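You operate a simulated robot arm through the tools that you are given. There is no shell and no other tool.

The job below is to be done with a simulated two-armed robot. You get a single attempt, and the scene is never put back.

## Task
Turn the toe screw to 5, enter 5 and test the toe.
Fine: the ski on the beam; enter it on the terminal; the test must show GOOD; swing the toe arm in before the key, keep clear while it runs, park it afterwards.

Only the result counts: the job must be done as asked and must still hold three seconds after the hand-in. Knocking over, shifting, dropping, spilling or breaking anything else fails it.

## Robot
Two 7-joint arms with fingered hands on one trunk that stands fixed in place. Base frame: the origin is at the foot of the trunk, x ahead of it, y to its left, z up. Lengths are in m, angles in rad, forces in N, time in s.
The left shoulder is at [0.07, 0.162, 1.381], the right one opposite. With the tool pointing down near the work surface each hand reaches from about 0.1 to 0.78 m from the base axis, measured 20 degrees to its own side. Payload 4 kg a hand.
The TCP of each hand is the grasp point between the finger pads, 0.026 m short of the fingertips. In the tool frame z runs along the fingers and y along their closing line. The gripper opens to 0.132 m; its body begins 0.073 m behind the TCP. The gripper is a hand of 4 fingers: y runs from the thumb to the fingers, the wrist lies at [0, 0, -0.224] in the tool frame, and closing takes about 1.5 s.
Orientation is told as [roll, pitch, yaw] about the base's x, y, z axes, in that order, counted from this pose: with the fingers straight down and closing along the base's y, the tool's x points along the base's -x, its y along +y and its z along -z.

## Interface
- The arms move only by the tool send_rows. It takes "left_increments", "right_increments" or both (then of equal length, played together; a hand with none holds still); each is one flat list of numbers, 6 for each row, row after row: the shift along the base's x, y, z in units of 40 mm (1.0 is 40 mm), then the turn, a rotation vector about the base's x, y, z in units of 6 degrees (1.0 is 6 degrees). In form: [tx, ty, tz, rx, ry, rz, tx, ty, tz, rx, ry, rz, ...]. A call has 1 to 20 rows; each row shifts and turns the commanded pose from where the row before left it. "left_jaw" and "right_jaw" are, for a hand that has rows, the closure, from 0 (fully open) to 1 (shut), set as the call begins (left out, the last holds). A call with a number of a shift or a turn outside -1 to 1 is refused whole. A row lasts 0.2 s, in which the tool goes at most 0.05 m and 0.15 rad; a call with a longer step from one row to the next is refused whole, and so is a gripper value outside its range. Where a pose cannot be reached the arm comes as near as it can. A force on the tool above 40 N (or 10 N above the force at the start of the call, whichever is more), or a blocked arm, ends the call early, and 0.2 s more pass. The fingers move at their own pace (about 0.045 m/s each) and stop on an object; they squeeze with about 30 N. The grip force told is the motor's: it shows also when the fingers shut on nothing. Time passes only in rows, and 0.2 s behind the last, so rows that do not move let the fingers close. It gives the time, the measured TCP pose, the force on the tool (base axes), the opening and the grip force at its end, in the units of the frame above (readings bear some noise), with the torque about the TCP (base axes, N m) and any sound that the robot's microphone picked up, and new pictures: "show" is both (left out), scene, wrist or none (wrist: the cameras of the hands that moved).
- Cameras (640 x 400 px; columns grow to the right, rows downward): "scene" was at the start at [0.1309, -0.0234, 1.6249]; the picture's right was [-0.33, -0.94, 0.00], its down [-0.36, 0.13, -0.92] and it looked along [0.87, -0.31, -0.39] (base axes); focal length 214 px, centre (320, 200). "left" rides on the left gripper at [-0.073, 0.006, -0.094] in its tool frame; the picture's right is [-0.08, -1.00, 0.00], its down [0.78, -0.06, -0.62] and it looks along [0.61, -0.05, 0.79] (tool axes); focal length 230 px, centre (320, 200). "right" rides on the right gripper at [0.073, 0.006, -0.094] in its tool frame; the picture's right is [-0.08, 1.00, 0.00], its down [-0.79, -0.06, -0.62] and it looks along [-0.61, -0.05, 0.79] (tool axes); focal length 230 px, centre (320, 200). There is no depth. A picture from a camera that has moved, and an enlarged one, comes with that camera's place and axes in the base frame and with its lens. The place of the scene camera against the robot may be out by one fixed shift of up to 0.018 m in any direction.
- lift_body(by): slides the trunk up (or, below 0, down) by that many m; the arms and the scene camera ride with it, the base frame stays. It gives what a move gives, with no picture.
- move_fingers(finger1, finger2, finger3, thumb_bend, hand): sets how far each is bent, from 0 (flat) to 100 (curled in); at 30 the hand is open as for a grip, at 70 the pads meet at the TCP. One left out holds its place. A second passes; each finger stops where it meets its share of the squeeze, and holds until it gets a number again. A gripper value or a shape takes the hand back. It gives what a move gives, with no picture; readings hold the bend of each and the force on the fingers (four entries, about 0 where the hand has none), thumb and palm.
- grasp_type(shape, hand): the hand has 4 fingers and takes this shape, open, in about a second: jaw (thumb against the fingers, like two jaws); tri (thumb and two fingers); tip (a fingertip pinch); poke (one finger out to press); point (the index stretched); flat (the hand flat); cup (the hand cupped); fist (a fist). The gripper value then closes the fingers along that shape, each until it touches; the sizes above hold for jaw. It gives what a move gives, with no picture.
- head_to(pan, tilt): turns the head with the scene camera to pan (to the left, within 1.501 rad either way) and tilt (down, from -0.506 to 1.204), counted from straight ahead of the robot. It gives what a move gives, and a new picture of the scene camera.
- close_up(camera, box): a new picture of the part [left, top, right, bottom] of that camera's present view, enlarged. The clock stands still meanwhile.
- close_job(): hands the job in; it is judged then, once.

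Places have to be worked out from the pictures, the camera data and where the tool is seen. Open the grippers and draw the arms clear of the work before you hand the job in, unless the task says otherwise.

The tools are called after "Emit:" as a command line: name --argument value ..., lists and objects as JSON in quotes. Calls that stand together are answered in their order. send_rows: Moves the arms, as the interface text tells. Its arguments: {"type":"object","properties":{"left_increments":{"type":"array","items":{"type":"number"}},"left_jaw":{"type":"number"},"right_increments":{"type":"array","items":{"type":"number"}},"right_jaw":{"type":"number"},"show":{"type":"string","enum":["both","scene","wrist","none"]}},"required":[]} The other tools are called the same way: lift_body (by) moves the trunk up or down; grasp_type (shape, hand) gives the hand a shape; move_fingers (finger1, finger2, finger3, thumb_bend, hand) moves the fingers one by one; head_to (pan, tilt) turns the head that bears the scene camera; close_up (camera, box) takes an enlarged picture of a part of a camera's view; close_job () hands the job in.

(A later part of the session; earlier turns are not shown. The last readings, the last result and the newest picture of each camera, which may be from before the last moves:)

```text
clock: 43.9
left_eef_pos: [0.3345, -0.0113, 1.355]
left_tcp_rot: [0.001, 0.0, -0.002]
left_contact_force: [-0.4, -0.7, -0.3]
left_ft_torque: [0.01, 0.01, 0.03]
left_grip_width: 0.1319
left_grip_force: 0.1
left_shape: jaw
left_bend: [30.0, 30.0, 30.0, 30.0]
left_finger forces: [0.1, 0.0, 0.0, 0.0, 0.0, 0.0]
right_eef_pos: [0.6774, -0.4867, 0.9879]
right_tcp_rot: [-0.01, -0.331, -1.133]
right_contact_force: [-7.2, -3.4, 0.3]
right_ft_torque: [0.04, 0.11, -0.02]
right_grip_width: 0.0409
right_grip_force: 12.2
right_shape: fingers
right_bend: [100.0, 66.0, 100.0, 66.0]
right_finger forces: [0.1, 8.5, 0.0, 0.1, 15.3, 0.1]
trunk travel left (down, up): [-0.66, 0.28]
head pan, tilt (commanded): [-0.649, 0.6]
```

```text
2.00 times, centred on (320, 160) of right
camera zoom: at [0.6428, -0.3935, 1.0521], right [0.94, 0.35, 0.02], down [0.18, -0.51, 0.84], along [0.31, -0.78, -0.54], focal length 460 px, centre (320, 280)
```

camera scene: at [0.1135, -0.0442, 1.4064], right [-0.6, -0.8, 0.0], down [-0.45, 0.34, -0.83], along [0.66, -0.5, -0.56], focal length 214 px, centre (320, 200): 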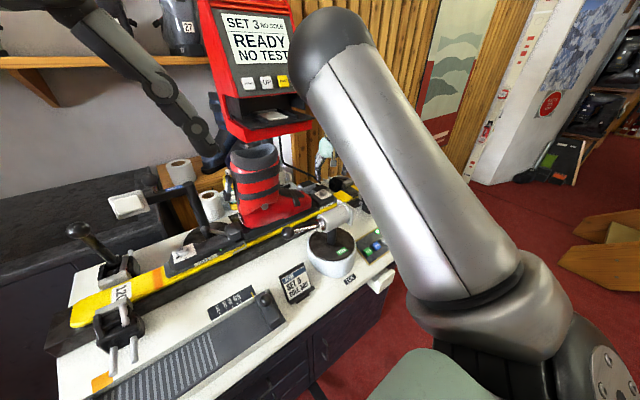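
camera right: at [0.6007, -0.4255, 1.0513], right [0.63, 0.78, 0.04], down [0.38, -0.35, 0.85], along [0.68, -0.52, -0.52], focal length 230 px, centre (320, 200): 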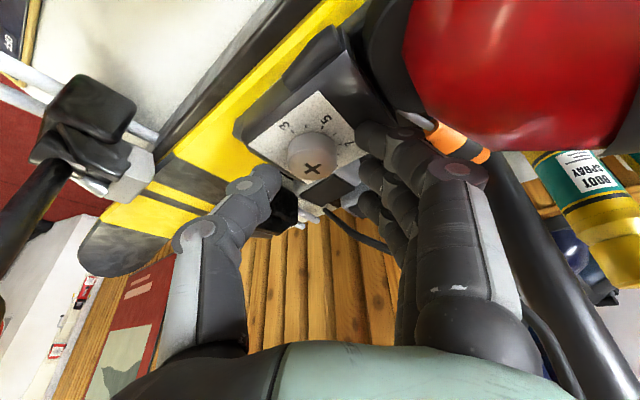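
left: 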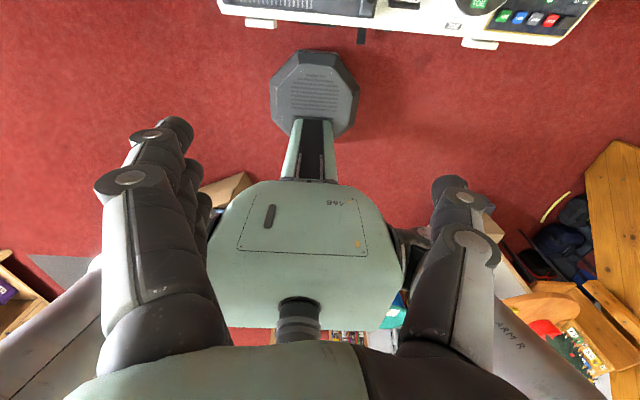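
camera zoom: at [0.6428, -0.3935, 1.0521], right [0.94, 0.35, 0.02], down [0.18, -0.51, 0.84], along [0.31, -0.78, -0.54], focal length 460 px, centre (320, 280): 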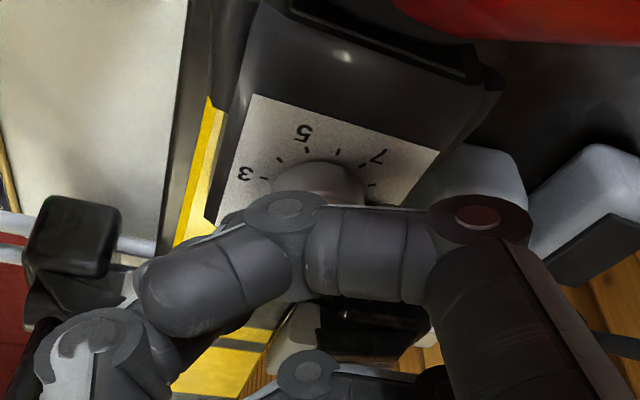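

Both digits hold the head (8–15 N). I start turning counter-clockwise about the screw axis: first 30°, then check.

Emit:
send_rows --right_increments '[-0.0186, -0.0099, 0, 0, 0, 1, -0.0175, -0.0118, 0, 0, 0, 1, -0.0162, -0.0136, 0, 0, 0, 1, -0.0147, -0.0152, 0, 0, 0, 1, -0.013, -0.0166, 0, 0, 0, 1]' --show "none"

Emit:
close_up --camera "scene" --box '[300, 165, 350, 205]'

Emit:
close_up --camera "right" --box '[160, 60, 480, 260]'

```text
clock: 45.1
left_eef_pos: [0.3349, -0.0106, 1.3557]
left_tcp_rot: [-0.001, 0.001, -0.001]
left_contact_force: [-0.4, -0.3, -0.6]
left_ft_torque: [0.01, -0.02, 0.01]
left_grip_width: 0.1315
left_grip_force: 0.0
left_shape: jaw
left_bend: [30.0, 30.0, 30.0, 30.0]
left_finger forces: [0.1, 0.0, 0.0, 0.0, 0.0, 0.0]
right_eef_pos: [0.675, -0.4887, 0.9884]
right_tcp_rot: [-0.01, -0.331, -0.605]
right_contact_force: [-7.1, -2.8, -0.3]
right_ft_torque: [0.03, 0.13, -0.05]
right_grip_width: 0.0406
right_grip_force: 11.0
right_shape: fingers
right_bend: [100.0, 66.0, 100.0, 66.0]
right_finger forces: [0.1, 8.9, 0.1, 0.0, 12.9, 0.1]
trunk travel left (down, up): [-0.66, 0.28]
head pan, tilt (commanded): [-0.649, 0.6]
```

```text
10.00 times, centred on (325, 185) of scene
camera zoom: at [0.1135, -0.047, 1.4063], right [-0.6, -0.8, 0.0], down [-0.45, 0.34, -0.82], along [0.66, -0.5, -0.57], focal length 2145 px, centre (270, 350)
```

zoom: 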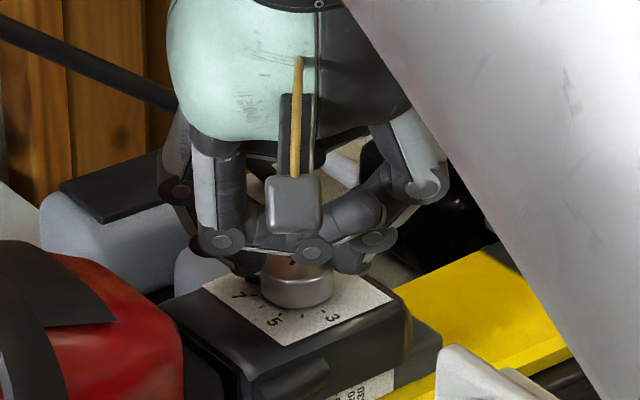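

```text
2.00 times, centred on (320, 160) of right
camera zoom: at [0.5989, -0.4261, 1.0525], right [0.63, 0.78, 0.02], down [0.41, -0.35, 0.84], along [0.66, -0.52, -0.54], focal length 460 px, centre (320, 280)
```

zoom: 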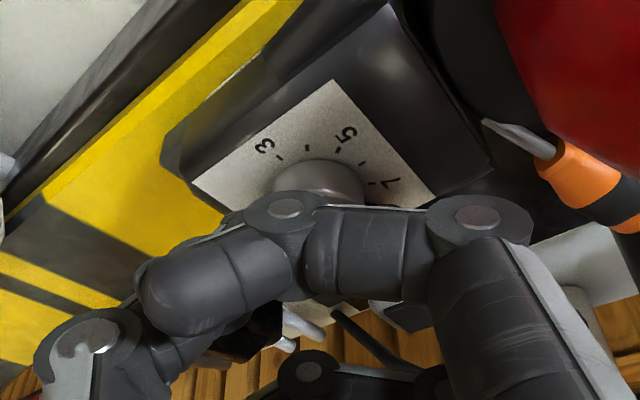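

Forces steady. Continue the second 30° of the stroke.

Emit:
send_rows --right_increments '[-0.0112, -0.0179, 0, 0, 0, 1, -0.0092, -0.019, 0, 0, 0, 1, -0.0072, -0.0198, 0, 0, 0, 1, -0.0051, -0.0205, 0, 0, 0, 1, -0.0029, -0.0209, 0, 0, 0, 1]' --show "none"

Emit:
close_up --camera "right" --box '[220, 100, 420, 225]'

Emit:
close_up --camera "scene" --box '[300, 165, 350, 205]'

```text
clock: 46.3
left_eef_pos: [0.3335, -0.0103, 1.3556]
left_tcp_rot: [0.0, 0.0, -0.002]
left_contact_force: [0.1, -1.5, 0.1]
left_ft_torque: [0.0, -0.01, -0.01]
left_grip_width: 0.1319
left_grip_force: 0.0
left_shape: jaw
left_bend: [30.0, 30.0, 30.0, 30.0]
left_finger forces: [0.1, 0.1, 0.0, 0.1, 0.0, 0.0]
right_eef_pos: [0.6737, -0.4931, 0.9887]
right_tcp_rot: [-0.008, -0.333, -0.082]
right_contact_force: [-2.2, -3.9, -0.3]
right_ft_torque: [-0.06, 0.07, -0.02]
right_grip_width: 0.0397
right_grip_force: 11.4
right_shape: fingers
right_bend: [100.0, 65.0, 100.0, 68.0]
right_finger forces: [0.0, 10.4, 0.0, 0.0, 11.7, 0.0]
trunk travel left (down, up): [-0.66, 0.28]
head pan, tilt (commanded): [-0.649, 0.6]
```

```text
3.20 times, centred on (320, 162) of right
camera zoom: at [0.577, -0.4774, 1.0526], right [0.16, 0.99, 0.02], down [0.53, -0.1, 0.84], along [0.83, -0.12, -0.54], focal length 736 px, centre (320, 320)
```

zoom: 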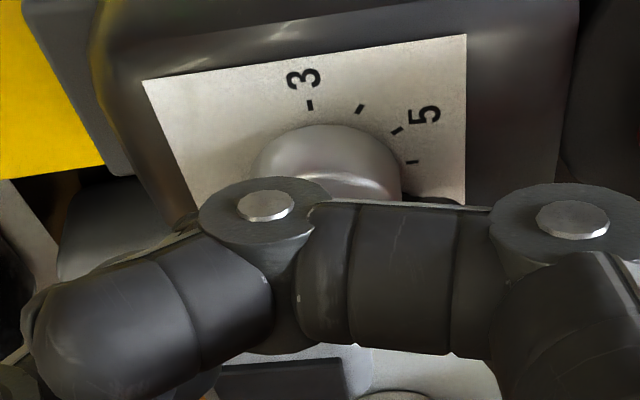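

```text
10.00 times, centred on (325, 185) of scene
camera zoom: at [0.1135, -0.0469, 1.4063], right [-0.6, -0.8, 0.0], down [-0.45, 0.34, -0.82], along [0.66, -0.5, -0.57], focal length 2145 px, centre (270, 350)
```

zoom: 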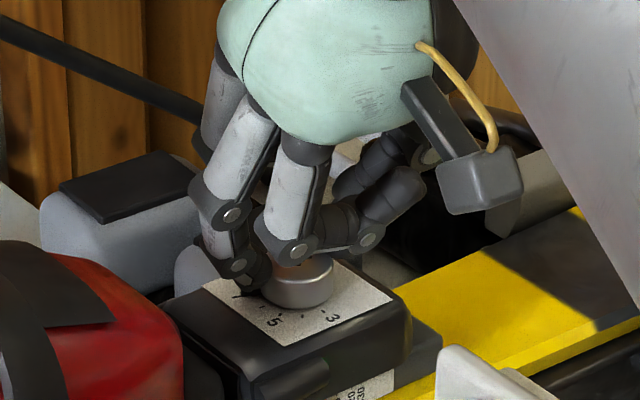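

The 60° stroke is complete. Release gently, rise, and check where the pointer is.

Emit:
move_fingers --hand "right" --finger2 57 --thumb_bend 54

Emit:
send_rows --right_increments '[0, 0, 0.5, 0, 0, 0, 0, 0, 0.6, 0, 0, 0]' --show "none"

Emit:
close_up --camera "right" --box '[220, 60, 420, 185]'

Emit:
close_up --camera "scene" --box '[305, 175, 345, 205]'

```text
clock: 47.3
left_eef_pos: [0.3353, -0.0099, 1.3551]
left_tcp_rot: [0.0, 0.0, -0.002]
left_contact_force: [0.0, 0.2, -0.6]
left_ft_torque: [-0.01, 0.01, -0.01]
left_grip_width: 0.132
left_grip_force: 0.1
left_shape: jaw
left_bend: [30.0, 30.0, 30.0, 30.0]
left_finger forces: [0.1, 0.0, 0.0, 0.1, 0.1, 0.0]
right_eef_pos: [0.6753, -0.4915, 0.9872]
right_tcp_rot: [-0.01, -0.331, -0.085]
right_contact_force: [0.0, 0.1, -0.3]
right_ft_torque: [0.04, 0.02, 0.0]
right_grip_width: 0.0454
right_grip_force: 0.0
right_shape: fingers
right_bend: [100.0, 56.0, 100.0, 54.0]
right_finger forces: [0.0, 0.0, 0.0, 0.1, 0.0, 0.0]
trunk travel left (down, up): [-0.66, 0.28]
head pan, tilt (commanded): [-0.649, 0.6]
```

```text
clock: 47.9
left_eef_pos: [0.3345, -0.0094, 1.354]
left_tcp_rot: [0.0, 0.0, -0.001]
left_contact_force: [0.2, 1.1, 0.0]
left_ft_torque: [0.01, -0.01, 0.01]
left_grip_width: 0.1319
left_grip_force: 0.0
left_shape: jaw
left_bend: [30.0, 30.0, 30.0, 30.0]
left_finger forces: [0.0, 0.1, 0.0, 0.1, 0.1, 0.0]
right_eef_pos: [0.6757, -0.4937, 1.0327]
right_tcp_rot: [-0.007, -0.332, -0.085]
right_contact_force: [-0.7, -0.3, -0.4]
right_ft_torque: [0.01, -0.03, 0.02]
right_grip_width: 0.0453
right_grip_force: 0.1
right_shape: fingers
right_bend: [100.0, 56.0, 100.0, 54.0]
right_finger forces: [0.0, 0.0, 0.0, 0.0, 0.0, 0.0]
trunk travel left (down, up): [-0.66, 0.28]
head pan, tilt (commanded): [-0.649, 0.6]
```

```text
3.20 times, centred on (320, 122) of right
camera zoom: at [0.5777, -0.4773, 1.0969], right [0.16, 0.99, 0.02], down [0.53, -0.1, 0.84], along [0.83, -0.12, -0.54], focal length 736 px, centre (320, 448)
```

zoom: 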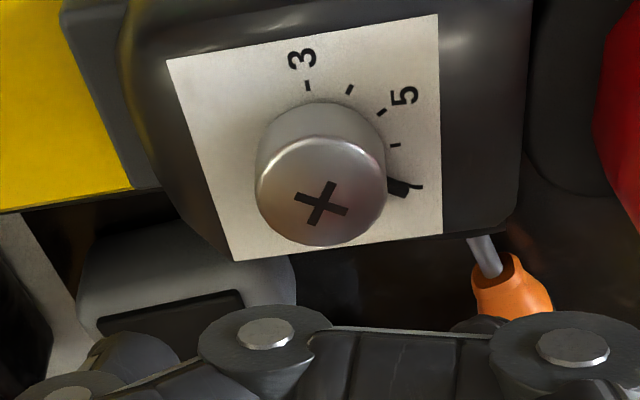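

```text
13.33 times, centred on (325, 190) of scene
camera zoom: at [0.1132, -0.0457, 1.4063], right [-0.6, -0.8, 0.0], down [-0.45, 0.34, -0.83], along [0.66, -0.5, -0.56], focal length 2860 px, centre (253, 333)
```

zoom: 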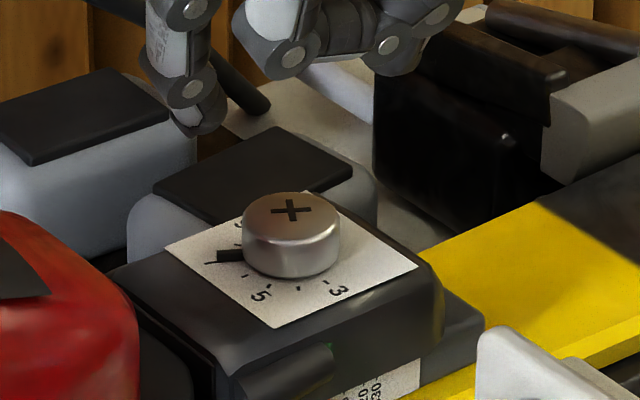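

The screw turned: the pointer now reads about 7.1. I swing back to yaw −65° for a second stroke of about 63–65°.

Emit:
send_rows --right_increments '[0.0029, 0.0209, 0, 0, 0, -1, 0.0051, 0.0205, 0, 0, 0, -1, 0.0072, 0.0198, 0, 0, 0, -1, 0.0092, 0.019, 0, 0, 0, -1, 0.0112, 0.0179, 0, 0, 0, -1, 0.013, 0.0166, 0, 0, 0, -1, 0.0147, 0.0152, 0, 0, 0, -1, 0.0162, 0.0136, 0, 0, 0, -1, 0.0175, 0.0118, 0, 0, 0, -1, 0.0186, 0.0099, 0, 0, 0, -1]' --show "none"

Emit:
close_up --camera "right" --box '[220, 60, 420, 185]'

```text
clock: 50.1
left_eef_pos: [0.3352, -0.0108, 1.3552]
left_tcp_rot: [-0.002, 0.0, -0.002]
left_contact_force: [-0.6, 0.2, 0.4]
left_ft_torque: [0.01, -0.02, 0.01]
left_grip_width: 0.1318
left_grip_force: 0.1
left_shape: jaw
left_bend: [30.0, 30.0, 30.0, 30.0]
left_finger forces: [0.1, 0.0, 0.1, 0.0, 0.0, 0.0]
right_eef_pos: [0.6797, -0.4853, 1.0324]
right_tcp_rot: [-0.01, -0.331, -1.134]
right_contact_force: [0.1, -0.7, 0.8]
right_ft_torque: [0.0, -0.01, -0.01]
right_grip_width: 0.045
right_grip_force: 0.0
right_shape: fingers
right_bend: [100.0, 56.0, 100.0, 54.0]
right_finger forces: [0.0, 0.0, 0.1, 0.0, 0.1, 0.0]
trunk travel left (down, up): [-0.66, 0.28]
head pan, tilt (commanded): [-0.649, 0.6]
```

```text
3.20 times, centred on (320, 122) of right
camera zoom: at [0.6442, -0.3924, 1.097], right [0.94, 0.35, 0.02], down [0.18, -0.51, 0.84], along [0.31, -0.78, -0.54], focal length 736 px, centre (320, 448)
```

zoom: 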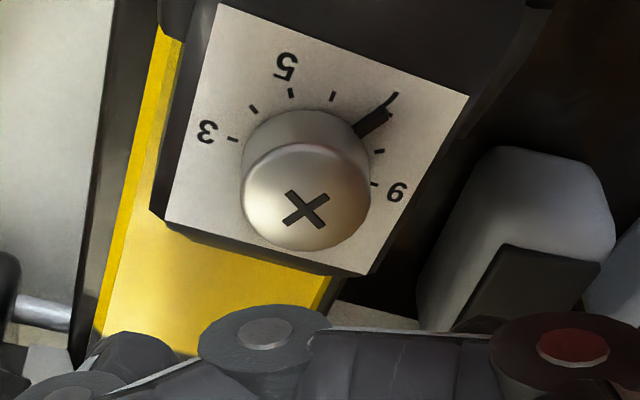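

Pointer at ≈7.1. Descend for the second grip at the same place as before.

Emit:
send_rows --right_increments '[0, 0, -0.4, 0, 0, 0, 0, 0, -0.4, 0, 0, 0, 0, 0, -0.3, 0, 0, 0]' --show "none"

Emit:
move_fingers --hand "right" --finger2 75 --thumb_bend 75

Emit:
close_up --camera "scene" --box '[300, 165, 350, 205]'

```text
clock: 50.9
left_eef_pos: [0.3354, -0.0099, 1.3542]
left_tcp_rot: [0.001, 0.0, -0.002]
left_contact_force: [-0.3, -0.4, -1.2]
left_ft_torque: [0.01, -0.01, 0.01]
left_grip_width: 0.1318
left_grip_force: 0.0
left_shape: jaw
left_bend: [30.0, 30.0, 30.0, 30.0]
left_finger forces: [0.1, 0.1, 0.0, 0.0, 0.0, 0.0]
right_eef_pos: [0.6777, -0.4862, 0.9891]
right_tcp_rot: [-0.01, -0.332, -1.13]
right_contact_force: [-1.0, -0.4, 0.0]
right_ft_torque: [0.0, 0.01, -0.04]
right_grip_width: 0.0451
right_grip_force: 0.0
right_shape: fingers
right_bend: [100.0, 56.0, 100.0, 54.0]
right_finger forces: [0.1, 0.1, 0.0, 0.0, 0.0, 0.1]
trunk travel left (down, up): [-0.66, 0.28]
head pan, tilt (commanded): [-0.649, 0.6]
```

```text
clock: 51.9
left_eef_pos: [0.3348, -0.0109, 1.3547]
left_tcp_rot: [0.001, 0.0, -0.002]
left_contact_force: [-0.5, -0.5, 0.0]
left_ft_torque: [0.01, -0.01, 0.01]
left_grip_width: 0.1318
left_grip_force: 0.1
left_shape: jaw
left_bend: [30.0, 30.0, 30.0, 30.0]
left_finger forces: [0.1, 0.1, 0.1, 0.0, 0.0, 0.0]
right_eef_pos: [0.6775, -0.4871, 0.9902]
right_tcp_rot: [-0.009, -0.331, -1.132]
right_contact_force: [-5.5, -4.3, 0.9]
right_ft_torque: [-0.1, 0.13, -0.02]
right_grip_width: 0.0401
right_grip_force: 10.1
right_shape: fingers
right_bend: [100.0, 65.0, 100.0, 67.0]
right_finger forces: [0.1, 7.4, 0.1, 0.1, 12.0, 0.0]
trunk travel left (down, up): [-0.66, 0.28]
head pan, tilt (commanded): [-0.649, 0.6]
```

```text
10.00 times, centred on (325, 185) of scene
camera zoom: at [0.1129, -0.0467, 1.4063], right [-0.61, -0.8, 0.0], down [-0.45, 0.34, -0.83], along [0.66, -0.5, -0.56], focal length 2145 px, centre (270, 350)
```

zoom: 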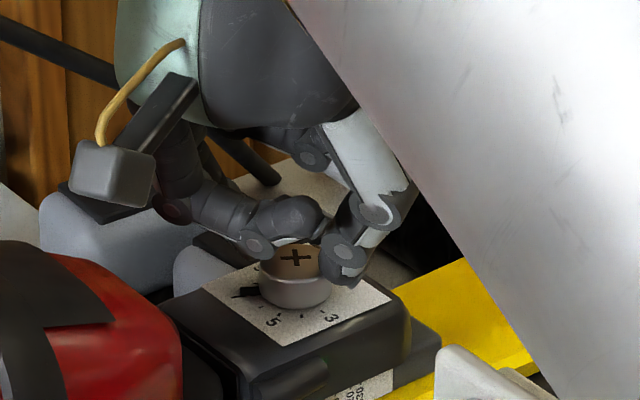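

Gripped again. Rotate the second stroke in two parts: 60°, then view.

Emit:
send_rows --right_increments '[-0.0186, -0.0099, 0, 0, 0, 1, -0.0175, -0.0118, 0, 0, 0, 1, -0.0162, -0.0136, 0, 0, 0, 1, -0.0147, -0.0152, 0, 0, 0, 1, -0.013, -0.0166, 0, 0, 0, 1, -0.0112, -0.0179, 0, 0, 0, 1, -0.0092, -0.019, 0, 0, 0, 1, -0.0072, -0.0198, 0, 0, 0, 1, -0.0051, -0.0205, 0, 0, 0, 1, -0.0029, -0.0209, 0, 0, 0, 1]' --show "none"

Emit:
close_up --camera "scene" --box '[310, 175, 340, 200]'

Emit:
close_up --camera "right" --box '[220, 80, 420, 205]'

```text
clock: 54.1
left_eef_pos: [0.3349, -0.0105, 1.3545]
left_tcp_rot: [-0.001, 0.0, -0.002]
left_contact_force: [0.3, 0.5, 0.5]
left_ft_torque: [0.02, 0.04, 0.02]
left_grip_width: 0.1315
left_grip_force: 0.1
left_shape: jaw
left_bend: [30.0, 30.0, 30.0, 30.0]
left_finger forces: [0.1, 0.0, 0.0, 0.0, 0.0, 0.1]
right_eef_pos: [0.6731, -0.4913, 0.9891]
right_tcp_rot: [-0.01, -0.335, -0.081]
right_contact_force: [0.2, -3.3, 6.8]
right_ft_torque: [-0.12, 0.02, -0.02]
right_grip_width: 0.0399
right_grip_force: 12.2
right_shape: fingers
right_bend: [100.0, 65.0, 100.0, 68.0]
right_finger forces: [0.0, 10.9, 0.1, 0.0, 14.1, 0.0]
trunk travel left (down, up): [-0.66, 0.28]
head pan, tilt (commanded): [-0.649, 0.6]
```

```text
16.00 times, centred on (325, 188) of scene
camera zoom: at [0.1129, -0.0462, 1.4064], right [-0.6, -0.8, 0.0], down [-0.45, 0.34, -0.83], along [0.66, -0.5, -0.56], focal length 3432 px, centre (240, 400)
```

zoom: 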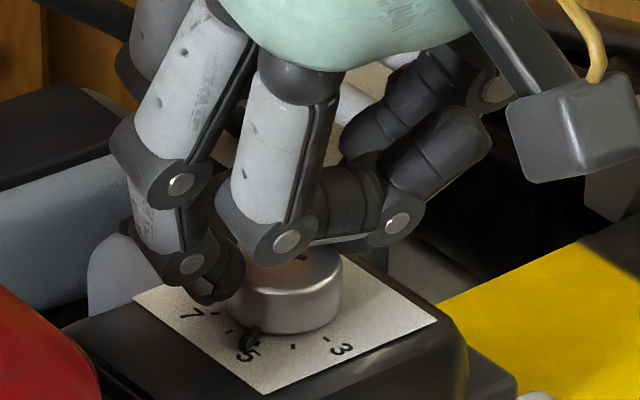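

```text
3.20 times, centred on (320, 142) of right
camera zoom: at [0.5766, -0.477, 1.0533], right [0.16, 0.99, 0.02], down [0.53, -0.1, 0.84], along [0.83, -0.12, -0.54], focal length 736 px, centre (320, 384)
```

zoom: 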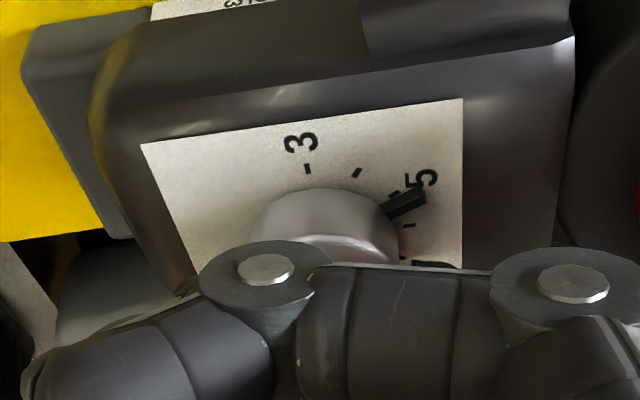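

The pointer is just short of 5 (≈5.2). Turn another 6° and look again.

Emit:
send_rows --right_increments '[-0.0004, -0.0105, 0, 0, 0, 0.5, 0.0003, -0.0105, 0, 0, 0, 0.5]' --show "none"

Emit:
close_up --camera "right" --box '[220, 80, 420, 205]'

Emit:
close_up --camera "scene" --box '[310, 175, 340, 200]'

```text
clock: 54.7
left_eef_pos: [0.3337, -0.0098, 1.3556]
left_tcp_rot: [0.0, 0.0, -0.002]
left_contact_force: [0.3, 0.3, -0.1]
left_ft_torque: [0.02, -0.01, 0.02]
left_grip_width: 0.1318
left_grip_force: 0.0
left_shape: jaw
left_bend: [30.0, 30.0, 30.0, 30.0]
left_finger forces: [0.0, 0.0, 0.0, 0.1, 0.0, 0.0]
right_eef_pos: [0.6745, -0.4935, 0.988]
right_tcp_rot: [-0.011, -0.333, 0.023]
right_contact_force: [0.9, -3.1, 8.3]
right_ft_torque: [-0.07, -0.09, -0.02]
right_grip_width: 0.0397
right_grip_force: 12.9
right_shape: fingers
right_bend: [100.0, 65.0, 100.0, 68.0]
right_finger forces: [0.1, 11.2, 0.0, 0.1, 14.3, 0.1]
trunk travel left (down, up): [-0.66, 0.28]
head pan, tilt (commanded): [-0.649, 0.6]
```

```text
3.20 times, centred on (320, 142) of right
camera zoom: at [0.5756, -0.488, 1.0532], right [0.05, 1.0, 0.02], down [0.54, -0.04, 0.84], along [0.84, -0.04, -0.54], focal length 736 px, centre (320, 384)
```

zoom: 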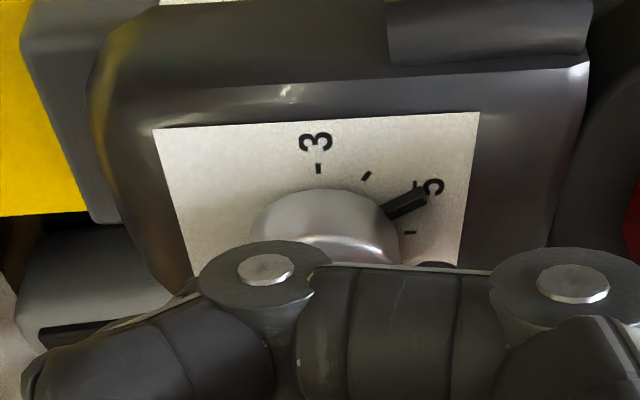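

```text
16.00 times, centred on (325, 188) of scene
camera zoom: at [0.1131, -0.0458, 1.4064], right [-0.6, -0.8, 0.0], down [-0.45, 0.34, -0.83], along [0.66, -0.5, -0.56], focal length 3432 px, centre (240, 400)
```

zoom: 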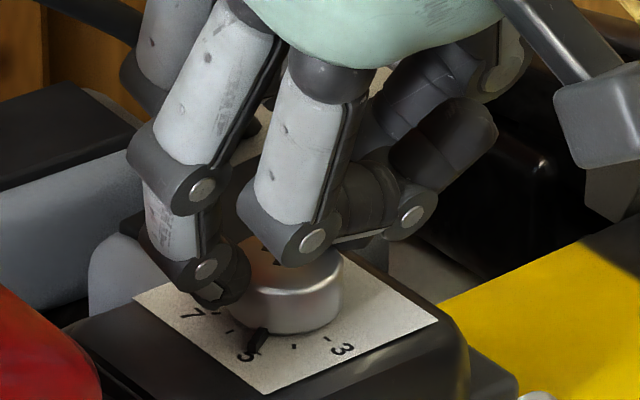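

The pointer now covers the 5 tick (≈5.0). Release, rise and verify.

Emit:
move_fingers --hand "right" --finger2 57 --thumb_bend 54

Emit:
send_rows --right_increments '[0, 0, 0.5, 0, 0, 0, 0, 0, 0.7, 0, 0, 0]' --show "none"

Emit:
close_up --camera "right" --box '[260, 70, 380, 145]'

Emit:
close_up --camera "scene" --box '[310, 177, 340, 202]'

```text
clock: 55.7
left_eef_pos: [0.3348, -0.0105, 1.3542]
left_tcp_rot: [-0.001, -0.001, 0.0]
left_contact_force: [-1.1, 0.9, 0.0]
left_ft_torque: [0.01, -0.02, 0.02]
left_grip_width: 0.1316
left_grip_force: 0.0
left_shape: jaw
left_bend: [30.0, 30.0, 30.0, 30.0]
left_finger forces: [0.0, 0.0, 0.0, 0.1, 0.1, 0.0]
right_eef_pos: [0.6734, -0.4934, 0.9877]
right_tcp_rot: [-0.008, -0.331, 0.02]
right_contact_force: [-0.2, 0.2, -0.4]
right_ft_torque: [0.0, 0.0, -0.01]
right_grip_width: 0.0453
right_grip_force: 0.0
right_shape: fingers
right_bend: [100.0, 56.0, 100.0, 54.0]
right_finger forces: [0.1, 0.0, 0.0, 0.0, 0.0, 0.0]
trunk travel left (down, up): [-0.66, 0.28]
head pan, tilt (commanded): [-0.649, 0.6]
```

```text
clock: 56.3
left_eef_pos: [0.3352, -0.0094, 1.354]
left_tcp_rot: [0.001, 0.001, -0.002]
left_contact_force: [0.2, -0.5, -0.4]
left_ft_torque: [-0.01, -0.02, 0.0]
left_grip_width: 0.1318
left_grip_force: 0.0
left_shape: jaw
left_bend: [30.0, 30.0, 30.0, 30.0]
left_finger forces: [0.1, 0.0, 0.1, 0.0, 0.1, 0.0]
right_eef_pos: [0.6728, -0.4937, 1.0382]
right_tcp_rot: [-0.01, -0.333, 0.021]
right_contact_force: [-0.7, 0.4, 0.1]
right_ft_torque: [-0.07, 0.0, -0.03]
right_grip_width: 0.0451
right_grip_force: 0.0
right_shape: fingers
right_bend: [100.0, 56.0, 100.0, 54.0]
right_finger forces: [0.0, 0.0, 0.1, 0.0, 0.1, 0.0]
trunk travel left (down, up): [-0.66, 0.28]
head pan, tilt (commanded): [-0.649, 0.6]
```

```text
5.33 times, centred on (320, 108) of right
camera zoom: at [0.576, -0.4881, 1.1022], right [0.06, 1.0, 0.02], down [0.54, -0.04, 0.84], along [0.84, -0.04, -0.54], focal length 1227 px, centre (320, 693)
```

zoom: 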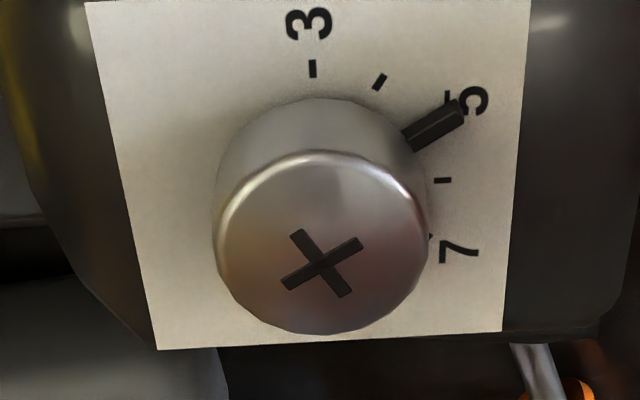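

```text
16.00 times, centred on (325, 190) of scene
camera zoom: at [0.113, -0.0455, 1.4064], right [-0.6, -0.8, 0.0], down [-0.45, 0.34, -0.83], along [0.66, -0.5, -0.56], focal length 3432 px, centre (240, 368)
```

zoom: 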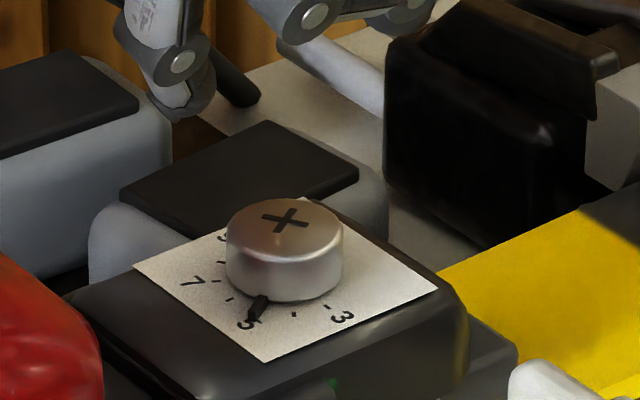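

The toe screw reads 5.0. Next is the terminal: I'll lift the right hand away while turning the fingers forward, to prepare for poking the UP key.

Emit:
send_rows --right_increments '[-0.3, 0, 0.5, 0, 0, 0, -0.3, 0, 0.5, 0, -1, 0, -0.3, 0, 0.5, 0, -1, 0, -0.3, 0, 0.5, 0, -1, 0, -0.3, 0, 0.5, 0, -1, 0, -0.3, 0, 0.5, 0, -1, 0, -0.3, 0, 0.5, 0, -1, 0, -0.3, 0, 0.5, 0, -1, 0, -0.3, 0, 0.5, 0, -1, 0]' --show "both"

```text
clock: 58.3
left_eef_pos: [0.3345, -0.0104, 1.3548]
left_tcp_rot: [-0.001, 0.0, -0.001]
left_contact_force: [-0.9, -0.3, -1.0]
left_ft_torque: [-0.01, -0.04, -0.03]
left_grip_width: 0.1317
left_grip_force: 0.1
left_shape: jaw
left_bend: [30.0, 30.0, 30.0, 30.0]
left_finger forces: [0.1, 0.1, 0.1, 0.0, 0.0, 0.0]
right_eef_pos: [0.5665, -0.4903, 1.2173]
right_tcp_rot: [-0.052, -1.17, 0.054]
right_contact_force: [-0.6, 0.8, -0.2]
right_ft_torque: [0.01, 0.01, 0.0]
right_grip_width: 0.0457
right_grip_force: 0.1
right_shape: fingers
right_bend: [100.0, 56.0, 100.0, 54.0]
right_finger forces: [0.0, 0.0, 0.0, 0.0, 0.0, 0.0]
trunk travel left (down, up): [-0.66, 0.28]
head pan, tilt (commanded): [-0.649, 0.6]
camera scene: at [0.1131, -0.0462, 1.4064], right [-0.6, -0.8, 0.0], down [-0.45, 0.34, -0.83], along [0.66, -0.5, -0.56], focal length 214 px, centre (320, 200)
camera right: at [0.4524, -0.4863, 1.1848], right [0.02, 1.0, 0.05], down [-0.26, -0.04, 0.96], along [0.96, -0.04, 0.26], focal length 230 px, centre (320, 200)
```

scene: 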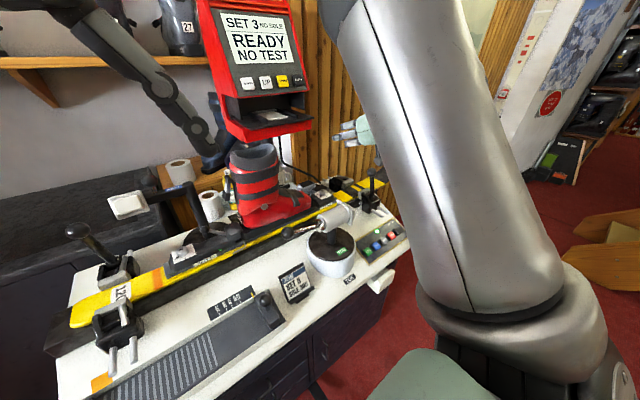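
right: 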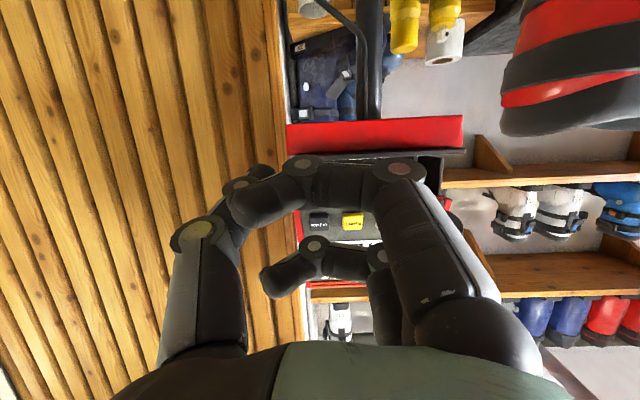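

The fingers now point forward. I take the "poke" shape and look at how the pressing finger appears.

Emit:
grasp_type --shape "poke" --hand "right"

Emit:
close_up --camera "right" --box '[0, 0, 640, 400]'

Emit:
close_up --camera "scene" --box '[200, 40, 400, 180]'

```text
clock: 59.2
left_eef_pos: [0.3363, -0.009, 1.3541]
left_tcp_rot: [0.0, 0.0, -0.003]
left_contact_force: [0.3, 0.2, 0.0]
left_ft_torque: [0.01, 0.01, 0.03]
left_grip_width: 0.1316
left_grip_force: 0.1
left_shape: jaw
left_bend: [30.0, 30.0, 30.0, 30.0]
left_finger forces: [0.0, 0.1, 0.0, 0.1, 0.1, 0.1]
right_eef_pos: [0.5665, -0.4915, 1.2145]
right_tcp_rot: [-0.048, -1.168, 0.052]
right_contact_force: [0.8, -0.3, 0.5]
right_ft_torque: [0.0, 0.03, -0.02]
right_grip_width: 0.0
right_grip_force: 0.0
right_shape: poke
right_bend: [100.0, 100.0, 100.0, 46.0]
right_finger forces: [0.1, 0.1, 0.0, 0.0, 0.1, 0.0]
trunk travel left (down, up): [-0.66, 0.28]
head pan, tilt (commanded): [-0.649, 0.6]
```

```text
1.00 times, centred on (320, 200) of right (not enlarged: the box is as wide or as high as the picture)
camera zoom: at [0.4531, -0.4862, 1.1843], right [0.02, 1.0, 0.05], down [-0.26, -0.04, 0.96], along [0.97, -0.04, 0.26], focal length 230 px, centre (320, 200)
```

zoom: 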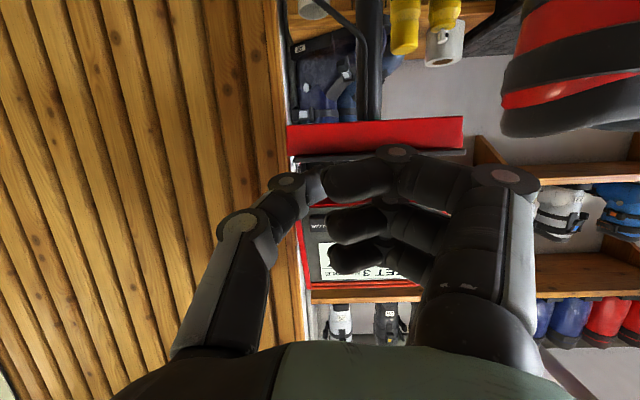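

```text
2.86 times, centred on (300, 110) of scene
camera zoom: at [0.114, -0.0458, 1.4063], right [-0.6, -0.8, 0.0], down [-0.45, 0.34, -0.82], along [0.66, -0.5, -0.57], focal length 613 px, centre (377, 457)
```

zoom: 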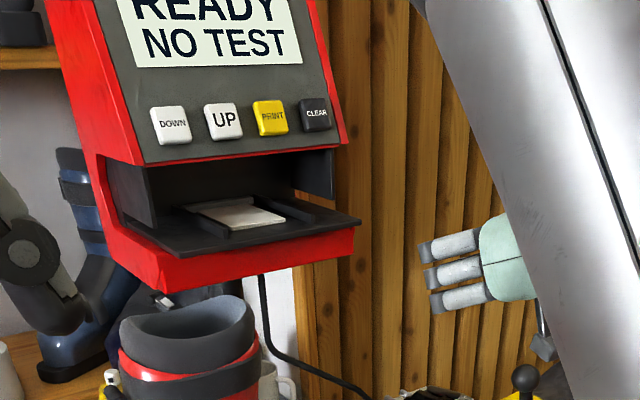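

In "poke" it is the thumb that stays out. I'll look at "point" (index stretched) as an alternative.

Emit:
grasp_type --shape "point" --hand "right"

Emit:
close_up --camera "right" --box '[0, 0, 640, 400]'

Emit:
close_up --camera "scene" --box '[200, 40, 400, 180]'

```text
clock: 60.1
left_eef_pos: [0.3354, -0.0099, 1.3552]
left_tcp_rot: [0.0, 0.0, -0.001]
left_contact_force: [0.1, 0.0, -0.6]
left_ft_torque: [0.01, 0.04, -0.01]
left_grip_width: 0.1317
left_grip_force: 0.2
left_shape: jaw
left_bend: [30.0, 30.0, 30.0, 30.0]
left_finger forces: [0.0, 0.0, 0.0, 0.0, 0.0, 0.1]
right_eef_pos: [0.5658, -0.4915, 1.216]
right_tcp_rot: [-0.049, -1.17, 0.053]
right_contact_force: [0.3, -0.5, -0.5]
right_ft_torque: [0.03, -0.07, 0.01]
right_grip_width: 0.1263
right_grip_force: 0.1
right_shape: point
right_bend: [28.0, 100.0, 100.0, 54.0]
right_finger forces: [0.1, 0.0, 0.0, 0.0, 0.1, 0.1]
trunk travel left (down, up): [-0.66, 0.28]
head pan, tilt (commanded): [-0.649, 0.6]
```

```text
1.00 times, centred on (320, 200) of right (not enlarged: the box is as wide or as high as the picture)
camera zoom: at [0.453, -0.4862, 1.1844], right [0.02, 1.0, 0.05], down [-0.26, -0.04, 0.96], along [0.97, -0.04, 0.26], focal length 230 px, centre (320, 200)
```

zoom: 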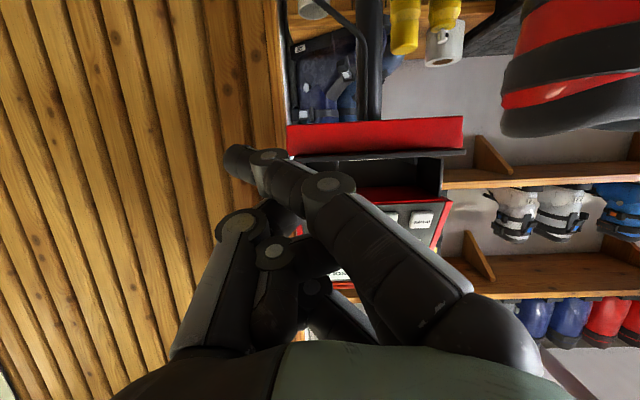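

```text
2.86 times, centred on (300, 110) of scene
camera zoom: at [0.1139, -0.0459, 1.4063], right [-0.6, -0.8, 0.0], down [-0.45, 0.34, -0.82], along [0.66, -0.5, -0.57], focal length 613 px, centre (377, 457)
```

zoom: 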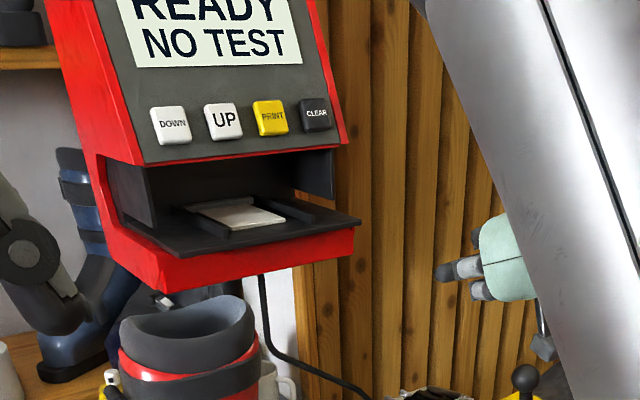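

Emit:
send_rows --right_increments '[0, 0, 0, 0, 0, 0, 0, 0, 0, 0, 0, 0]' --show "wrist"

```text
clock: 60.7
left_eef_pos: [0.3346, -0.0095, 1.356]
left_tcp_rot: [-0.001, 0.001, -0.002]
left_contact_force: [-0.5, -0.2, 1.4]
left_ft_torque: [0.03, -0.01, 0.01]
left_grip_width: 0.132
left_grip_force: 0.1
left_shape: jaw
left_bend: [30.0, 30.0, 30.0, 30.0]
left_finger forces: [0.1, 0.1, 0.0, 0.0, 0.0, 0.0]
right_eef_pos: [0.5656, -0.4907, 1.2154]
right_tcp_rot: [-0.049, -1.17, 0.053]
right_contact_force: [-0.5, -0.1, 1.3]
right_ft_torque: [-0.03, -0.02, 0.0]
right_grip_width: 0.1261
right_grip_force: 0.1
right_shape: point
right_bend: [28.0, 100.0, 100.0, 54.0]
right_finger forces: [0.1, 0.0, 0.0, 0.1, 0.0, 0.1]
trunk travel left (down, up): [-0.66, 0.28]
head pan, tilt (commanded): [-0.649, 0.6]
camera right: at [0.453, -0.4862, 1.1844], right [0.02, 1.0, 0.05], down [-0.26, -0.04, 0.96], along [0.97, -0.04, 0.26], focal length 230 px, centre (320, 200)
```

right: 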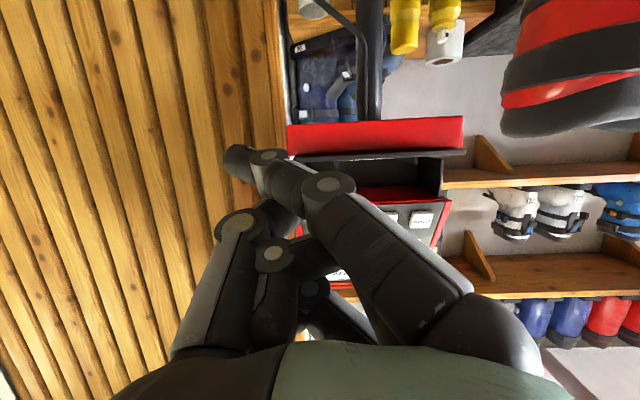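

The terminal's face is tilted ~29° with its key row along y (UP ≈ [0.843, -0.381, 1.327]). I'll raise the trunk 0.15 m for an easier arm posture and form a single-finger poke with the middle finger.

Emit:
lift_body --by 0.15

Emit:
move_fingers --hand "right" --finger1 100 --finger2 50 --finger3 100 --thumb_bend 90

Emit:
close_up --camera "right" --box '[0, 0, 640, 400]'

Emit:
head_to --pan -0.55 --tilt 0.35

```text
clock: 62.5
left_eef_pos: [0.3361, -0.0099, 1.5041]
left_tcp_rot: [0.001, 0.0, -0.003]
left_contact_force: [0.0, 0.8, -0.6]
left_ft_torque: [0.0, 0.02, -0.01]
left_grip_width: 0.1318
left_grip_force: 0.1
left_shape: jaw
left_bend: [30.0, 30.0, 30.0, 30.0]
left_finger forces: [0.1, 0.0, 0.1, 0.0, 0.0, 0.0]
right_eef_pos: [0.5674, -0.4922, 1.3655]
right_tcp_rot: [-0.05, -1.17, 0.053]
right_contact_force: [-0.6, 0.3, 0.3]
right_ft_torque: [0.01, 0.01, 0.01]
right_grip_width: 0.1263
right_grip_force: 0.1
right_shape: point
right_bend: [28.0, 100.0, 100.0, 54.0]
right_finger forces: [0.1, 0.0, 0.0, 0.0, 0.1, 0.0]
trunk travel left (down, up): [-0.81, 0.13]
head pan, tilt (commanded): [-0.649, 0.6]
```

```text
clock: 63.5
left_eef_pos: [0.3344, -0.0107, 1.5044]
left_tcp_rot: [0.0, 0.001, -0.003]
left_contact_force: [0.5, -0.4, 0.9]
left_ft_torque: [-0.01, -0.01, 0.01]
left_grip_width: 0.1318
left_grip_force: 0.1
left_shape: jaw
left_bend: [30.0, 30.0, 30.0, 30.0]
left_finger forces: [0.0, 0.0, 0.0, 0.0, 0.0, 0.1]
right_eef_pos: [0.5665, -0.4903, 1.3648]
right_tcp_rot: [-0.05, -1.169, 0.055]
right_contact_force: [-0.3, -0.2, 0.1]
right_ft_torque: [-0.01, 0.03, -0.02]
right_grip_width: 0.0373
right_grip_force: 0.1
right_shape: fingers
right_bend: [100.0, 100.0, 100.0, 87.0]
right_finger forces: [0.0, 0.0, 0.0, 0.1, 0.1, 0.1]
trunk travel left (down, up): [-0.81, 0.13]
head pan, tilt (commanded): [-0.649, 0.6]
```

```text
1.00 times, centred on (320, 200) of right (not enlarged: the box is as wide or as high as the picture)
camera zoom: at [0.4529, -0.4862, 1.3345], right [0.02, 1.0, 0.05], down [-0.26, -0.04, 0.96], along [0.97, -0.04, 0.26], focal length 230 px, centre (320, 200)
```

zoom: 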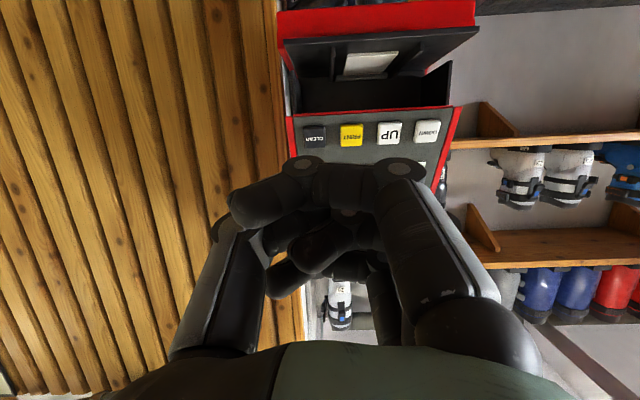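

```text
clock: 64.2
left_eef_pos: [0.3362, -0.0096, 1.5067]
left_tcp_rot: [0.0, 0.0, -0.001]
left_contact_force: [-0.3, -0.3, -1.2]
left_ft_torque: [-0.01, 0.02, -0.02]
left_grip_width: 0.1317
left_grip_force: 0.0
left_shape: jaw
left_bend: [30.0, 30.0, 30.0, 30.0]
left_finger forces: [0.1, 0.1, 0.0, 0.0, 0.1, 0.1]
right_eef_pos: [0.5665, -0.4913, 1.3657]
right_tcp_rot: [-0.051, -1.17, 0.052]
right_contact_force: [-1.0, 0.1, 0.6]
right_ft_torque: [0.01, 0.02, 0.01]
right_grip_width: 0.0375
right_grip_force: 0.1
right_shape: fingers
right_bend: [100.0, 100.0, 100.0, 87.0]
right_finger forces: [0.0, 0.1, 0.0, 0.0, 0.0, 0.0]
trunk travel left (down, up): [-0.81, 0.13]
head pan, tilt (commanded): [-0.55, 0.351]
camera scene: at [0.1229, -0.0411, 1.579], right [-0.52, -0.85, 0.0], down [-0.29, 0.18, -0.94], along [0.8, -0.49, -0.34], focal length 214 px, centre (320, 200)
```

scene: 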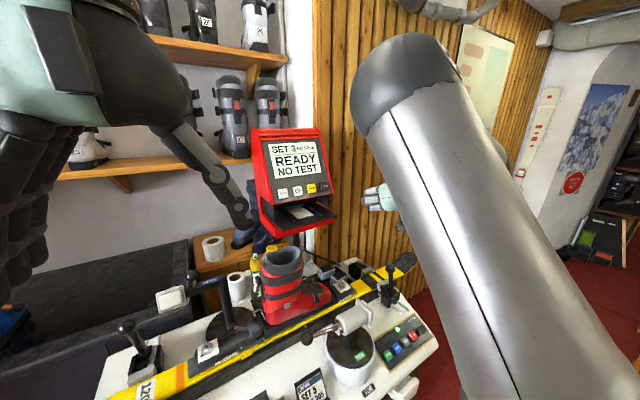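

The middle finger was trapped under the thumb. I open the thumb, extend finger 2, then tuck the thumb again.

Emit:
move_fingers --hand "right" --thumb_bend 30

Emit:
move_fingers --hand "right" --finger2 48

Emit:
move_fingers --hand "right" --thumb_bend 95

Emit:
close_up --camera "right" --box '[0, 0, 640, 400]'

```text
clock: 65.2
left_eef_pos: [0.3343, -0.0093, 1.505]
left_tcp_rot: [0.0, 0.0, -0.002]
left_contact_force: [-0.8, 0.3, 0.2]
left_ft_torque: [-0.03, 0.0, -0.01]
left_grip_width: 0.132
left_grip_force: 0.1
left_shape: jaw
left_bend: [30.0, 30.0, 30.0, 30.0]
left_finger forces: [0.0, 0.0, 0.0, 0.0, 0.0, 0.0]
right_eef_pos: [0.566, -0.491, 1.3649]
right_tcp_rot: [-0.052, -1.17, 0.053]
right_contact_force: [0.2, -0.1, -0.1]
right_ft_torque: [-0.03, 0.02, 0.02]
right_grip_width: 0.0602
right_grip_force: 0.0
right_shape: fingers
right_bend: [100.0, 50.0, 100.0, 30.0]
right_finger forces: [0.0, 0.0, 0.0, 0.0, 0.1, 0.2]
trunk travel left (down, up): [-0.81, 0.13]
head pan, tilt (commanded): [-0.55, 0.351]
```

```text
clock: 66.2
left_eef_pos: [0.3359, -0.0093, 1.5052]
left_tcp_rot: [0.0, 0.0, -0.001]
left_contact_force: [0.0, -0.6, 0.2]
left_ft_torque: [0.01, -0.01, -0.02]
left_grip_width: 0.1318
left_grip_force: 0.0
left_shape: jaw
left_bend: [30.0, 30.0, 30.0, 30.0]
left_finger forces: [0.0, 0.0, 0.0, 0.0, 0.0, 0.1]
right_eef_pos: [0.5656, -0.4917, 1.3648]
right_tcp_rot: [-0.051, -1.169, 0.053]
right_contact_force: [0.5, 0.7, 0.1]
right_ft_torque: [-0.03, 0.01, -0.02]
right_grip_width: 0.0602
right_grip_force: 0.0
right_shape: fingers
right_bend: [100.0, 48.0, 100.0, 30.0]
right_finger forces: [0.1, 0.0, 0.0, 0.1, 0.0, 0.0]
trunk travel left (down, up): [-0.81, 0.13]
head pan, tilt (commanded): [-0.55, 0.351]
```

```text
clock: 67.2
left_eef_pos: [0.337, -0.0106, 1.5063]
left_tcp_rot: [0.0, 0.0, -0.002]
left_contact_force: [-0.3, -0.9, -0.5]
left_ft_torque: [0.01, 0.03, -0.01]
left_grip_width: 0.1318
left_grip_force: 0.1
left_shape: jaw
left_bend: [30.0, 30.0, 30.0, 30.0]
left_finger forces: [0.1, 0.0, 0.0, 0.0, 0.0, 0.1]
right_eef_pos: [0.5666, -0.4914, 1.3654]
right_tcp_rot: [-0.049, -1.17, 0.052]
right_contact_force: [-0.4, 0.1, 0.1]
right_ft_torque: [0.02, -0.04, 0.0]
right_grip_width: 0.0384
right_grip_force: 0.0
right_shape: fingers
right_bend: [100.0, 48.0, 100.0, 95.0]
right_finger forces: [0.0, 0.0, 0.0, 0.0, 0.0, 0.0]
trunk travel left (down, up): [-0.81, 0.13]
head pan, tilt (commanded): [-0.55, 0.351]
```

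```text
1.00 times, centred on (320, 200) of right (not enlarged: the box is as wide or as high as the picture)
camera zoom: at [0.453, -0.4862, 1.3344], right [0.02, 1.0, 0.05], down [-0.26, -0.04, 0.96], along [0.97, -0.04, 0.26], focal length 230 px, centre (320, 200)
```

zoom: 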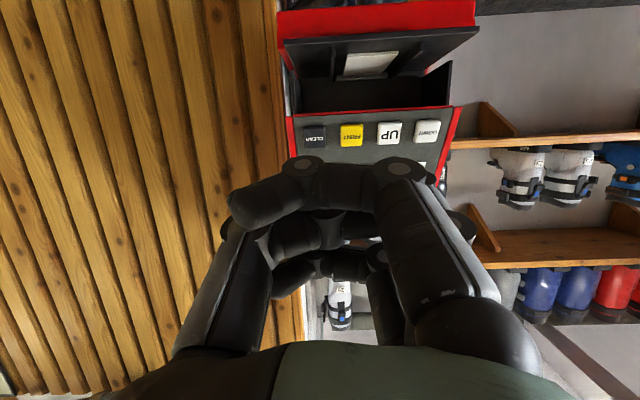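

UP refined to ≈ [0.843, -0.386, 1.331]. I move the right hand in front of it, ~45 mm off the key, tilting to be square with the panel.

Emit:
send_rows --right_increments '[1, 0.3, 0.02, 0, 0.2, 0, 1, 0.3, 0.02, 0, 0.2, 0, 1, 0.3, 0.02, 0, 0.2, 0, 1, 0.3, 0.02, 0, 0.2, 0]' --show "both"

```text
clock: 68.2
left_eef_pos: [0.338, -0.0076, 1.5041]
left_tcp_rot: [0.001, 0.002, -0.001]
left_contact_force: [0.7, -0.1, 0.2]
left_ft_torque: [-0.04, 0.03, -0.01]
left_grip_width: 0.1318
left_grip_force: 0.1
left_shape: jaw
left_bend: [30.0, 30.0, 30.0, 30.0]
left_finger forces: [0.0, 0.1, 0.0, 0.0, 0.0, 0.0]
right_eef_pos: [0.7278, -0.4409, 1.3679]
right_tcp_rot: [-0.044, -1.083, 0.043]
right_contact_force: [0.6, 0.3, -0.6]
right_ft_torque: [0.01, 0.02, -0.02]
right_grip_width: 0.0385
right_grip_force: 0.1
right_shape: fingers
right_bend: [100.0, 48.0, 100.0, 95.0]
right_finger forces: [0.0, 0.0, 0.1, 0.0, 0.0, 0.1]
trunk travel left (down, up): [-0.81, 0.13]
head pan, tilt (commanded): [-0.55, 0.351]
camera scene: at [0.125, -0.0402, 1.5789], right [-0.52, -0.85, 0.0], down [-0.29, 0.18, -0.94], along [0.8, -0.49, -0.34], focal length 214 px, centre (320, 200)
camera right: at [0.6125, -0.4359, 1.3471], right [0.03, 1.0, 0.05], down [-0.18, -0.04, 0.98], along [0.98, -0.04, 0.18], focal length 230 px, centre (320, 200)
```

scene: 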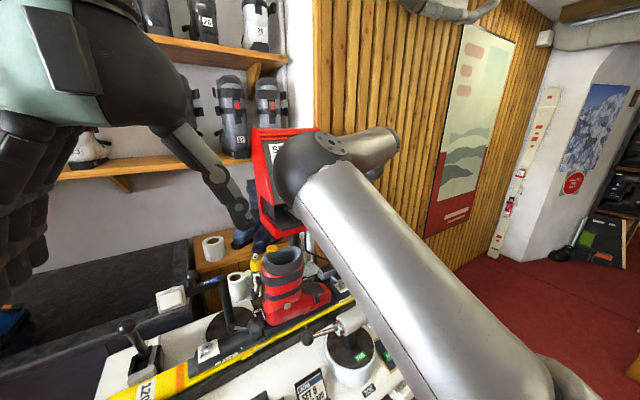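
right: 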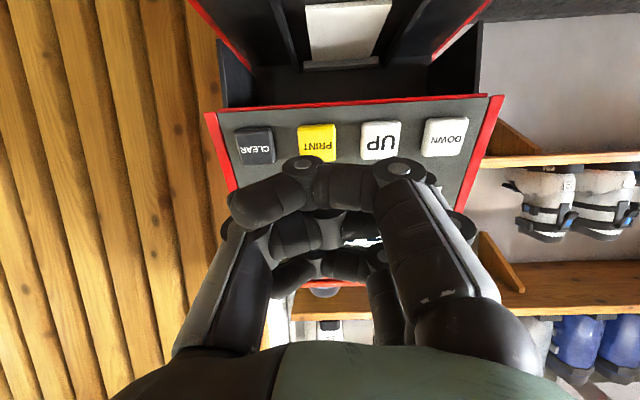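

Emit:
close_up --camera "right" --box '[340, 110, 500, 260]'

```text
2.67 times, centred on (420, 185) of right
camera zoom: at [0.6125, -0.4359, 1.3471], right [0.03, 1.0, 0.05], down [-0.18, -0.04, 0.98], along [0.98, -0.04, 0.18], focal length 614 px, centre (53, 240)
```

zoom: 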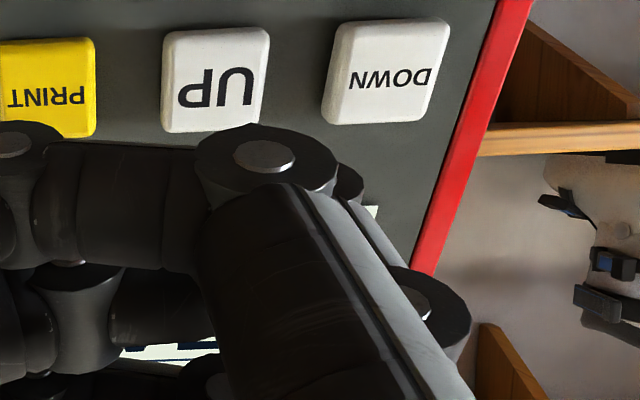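

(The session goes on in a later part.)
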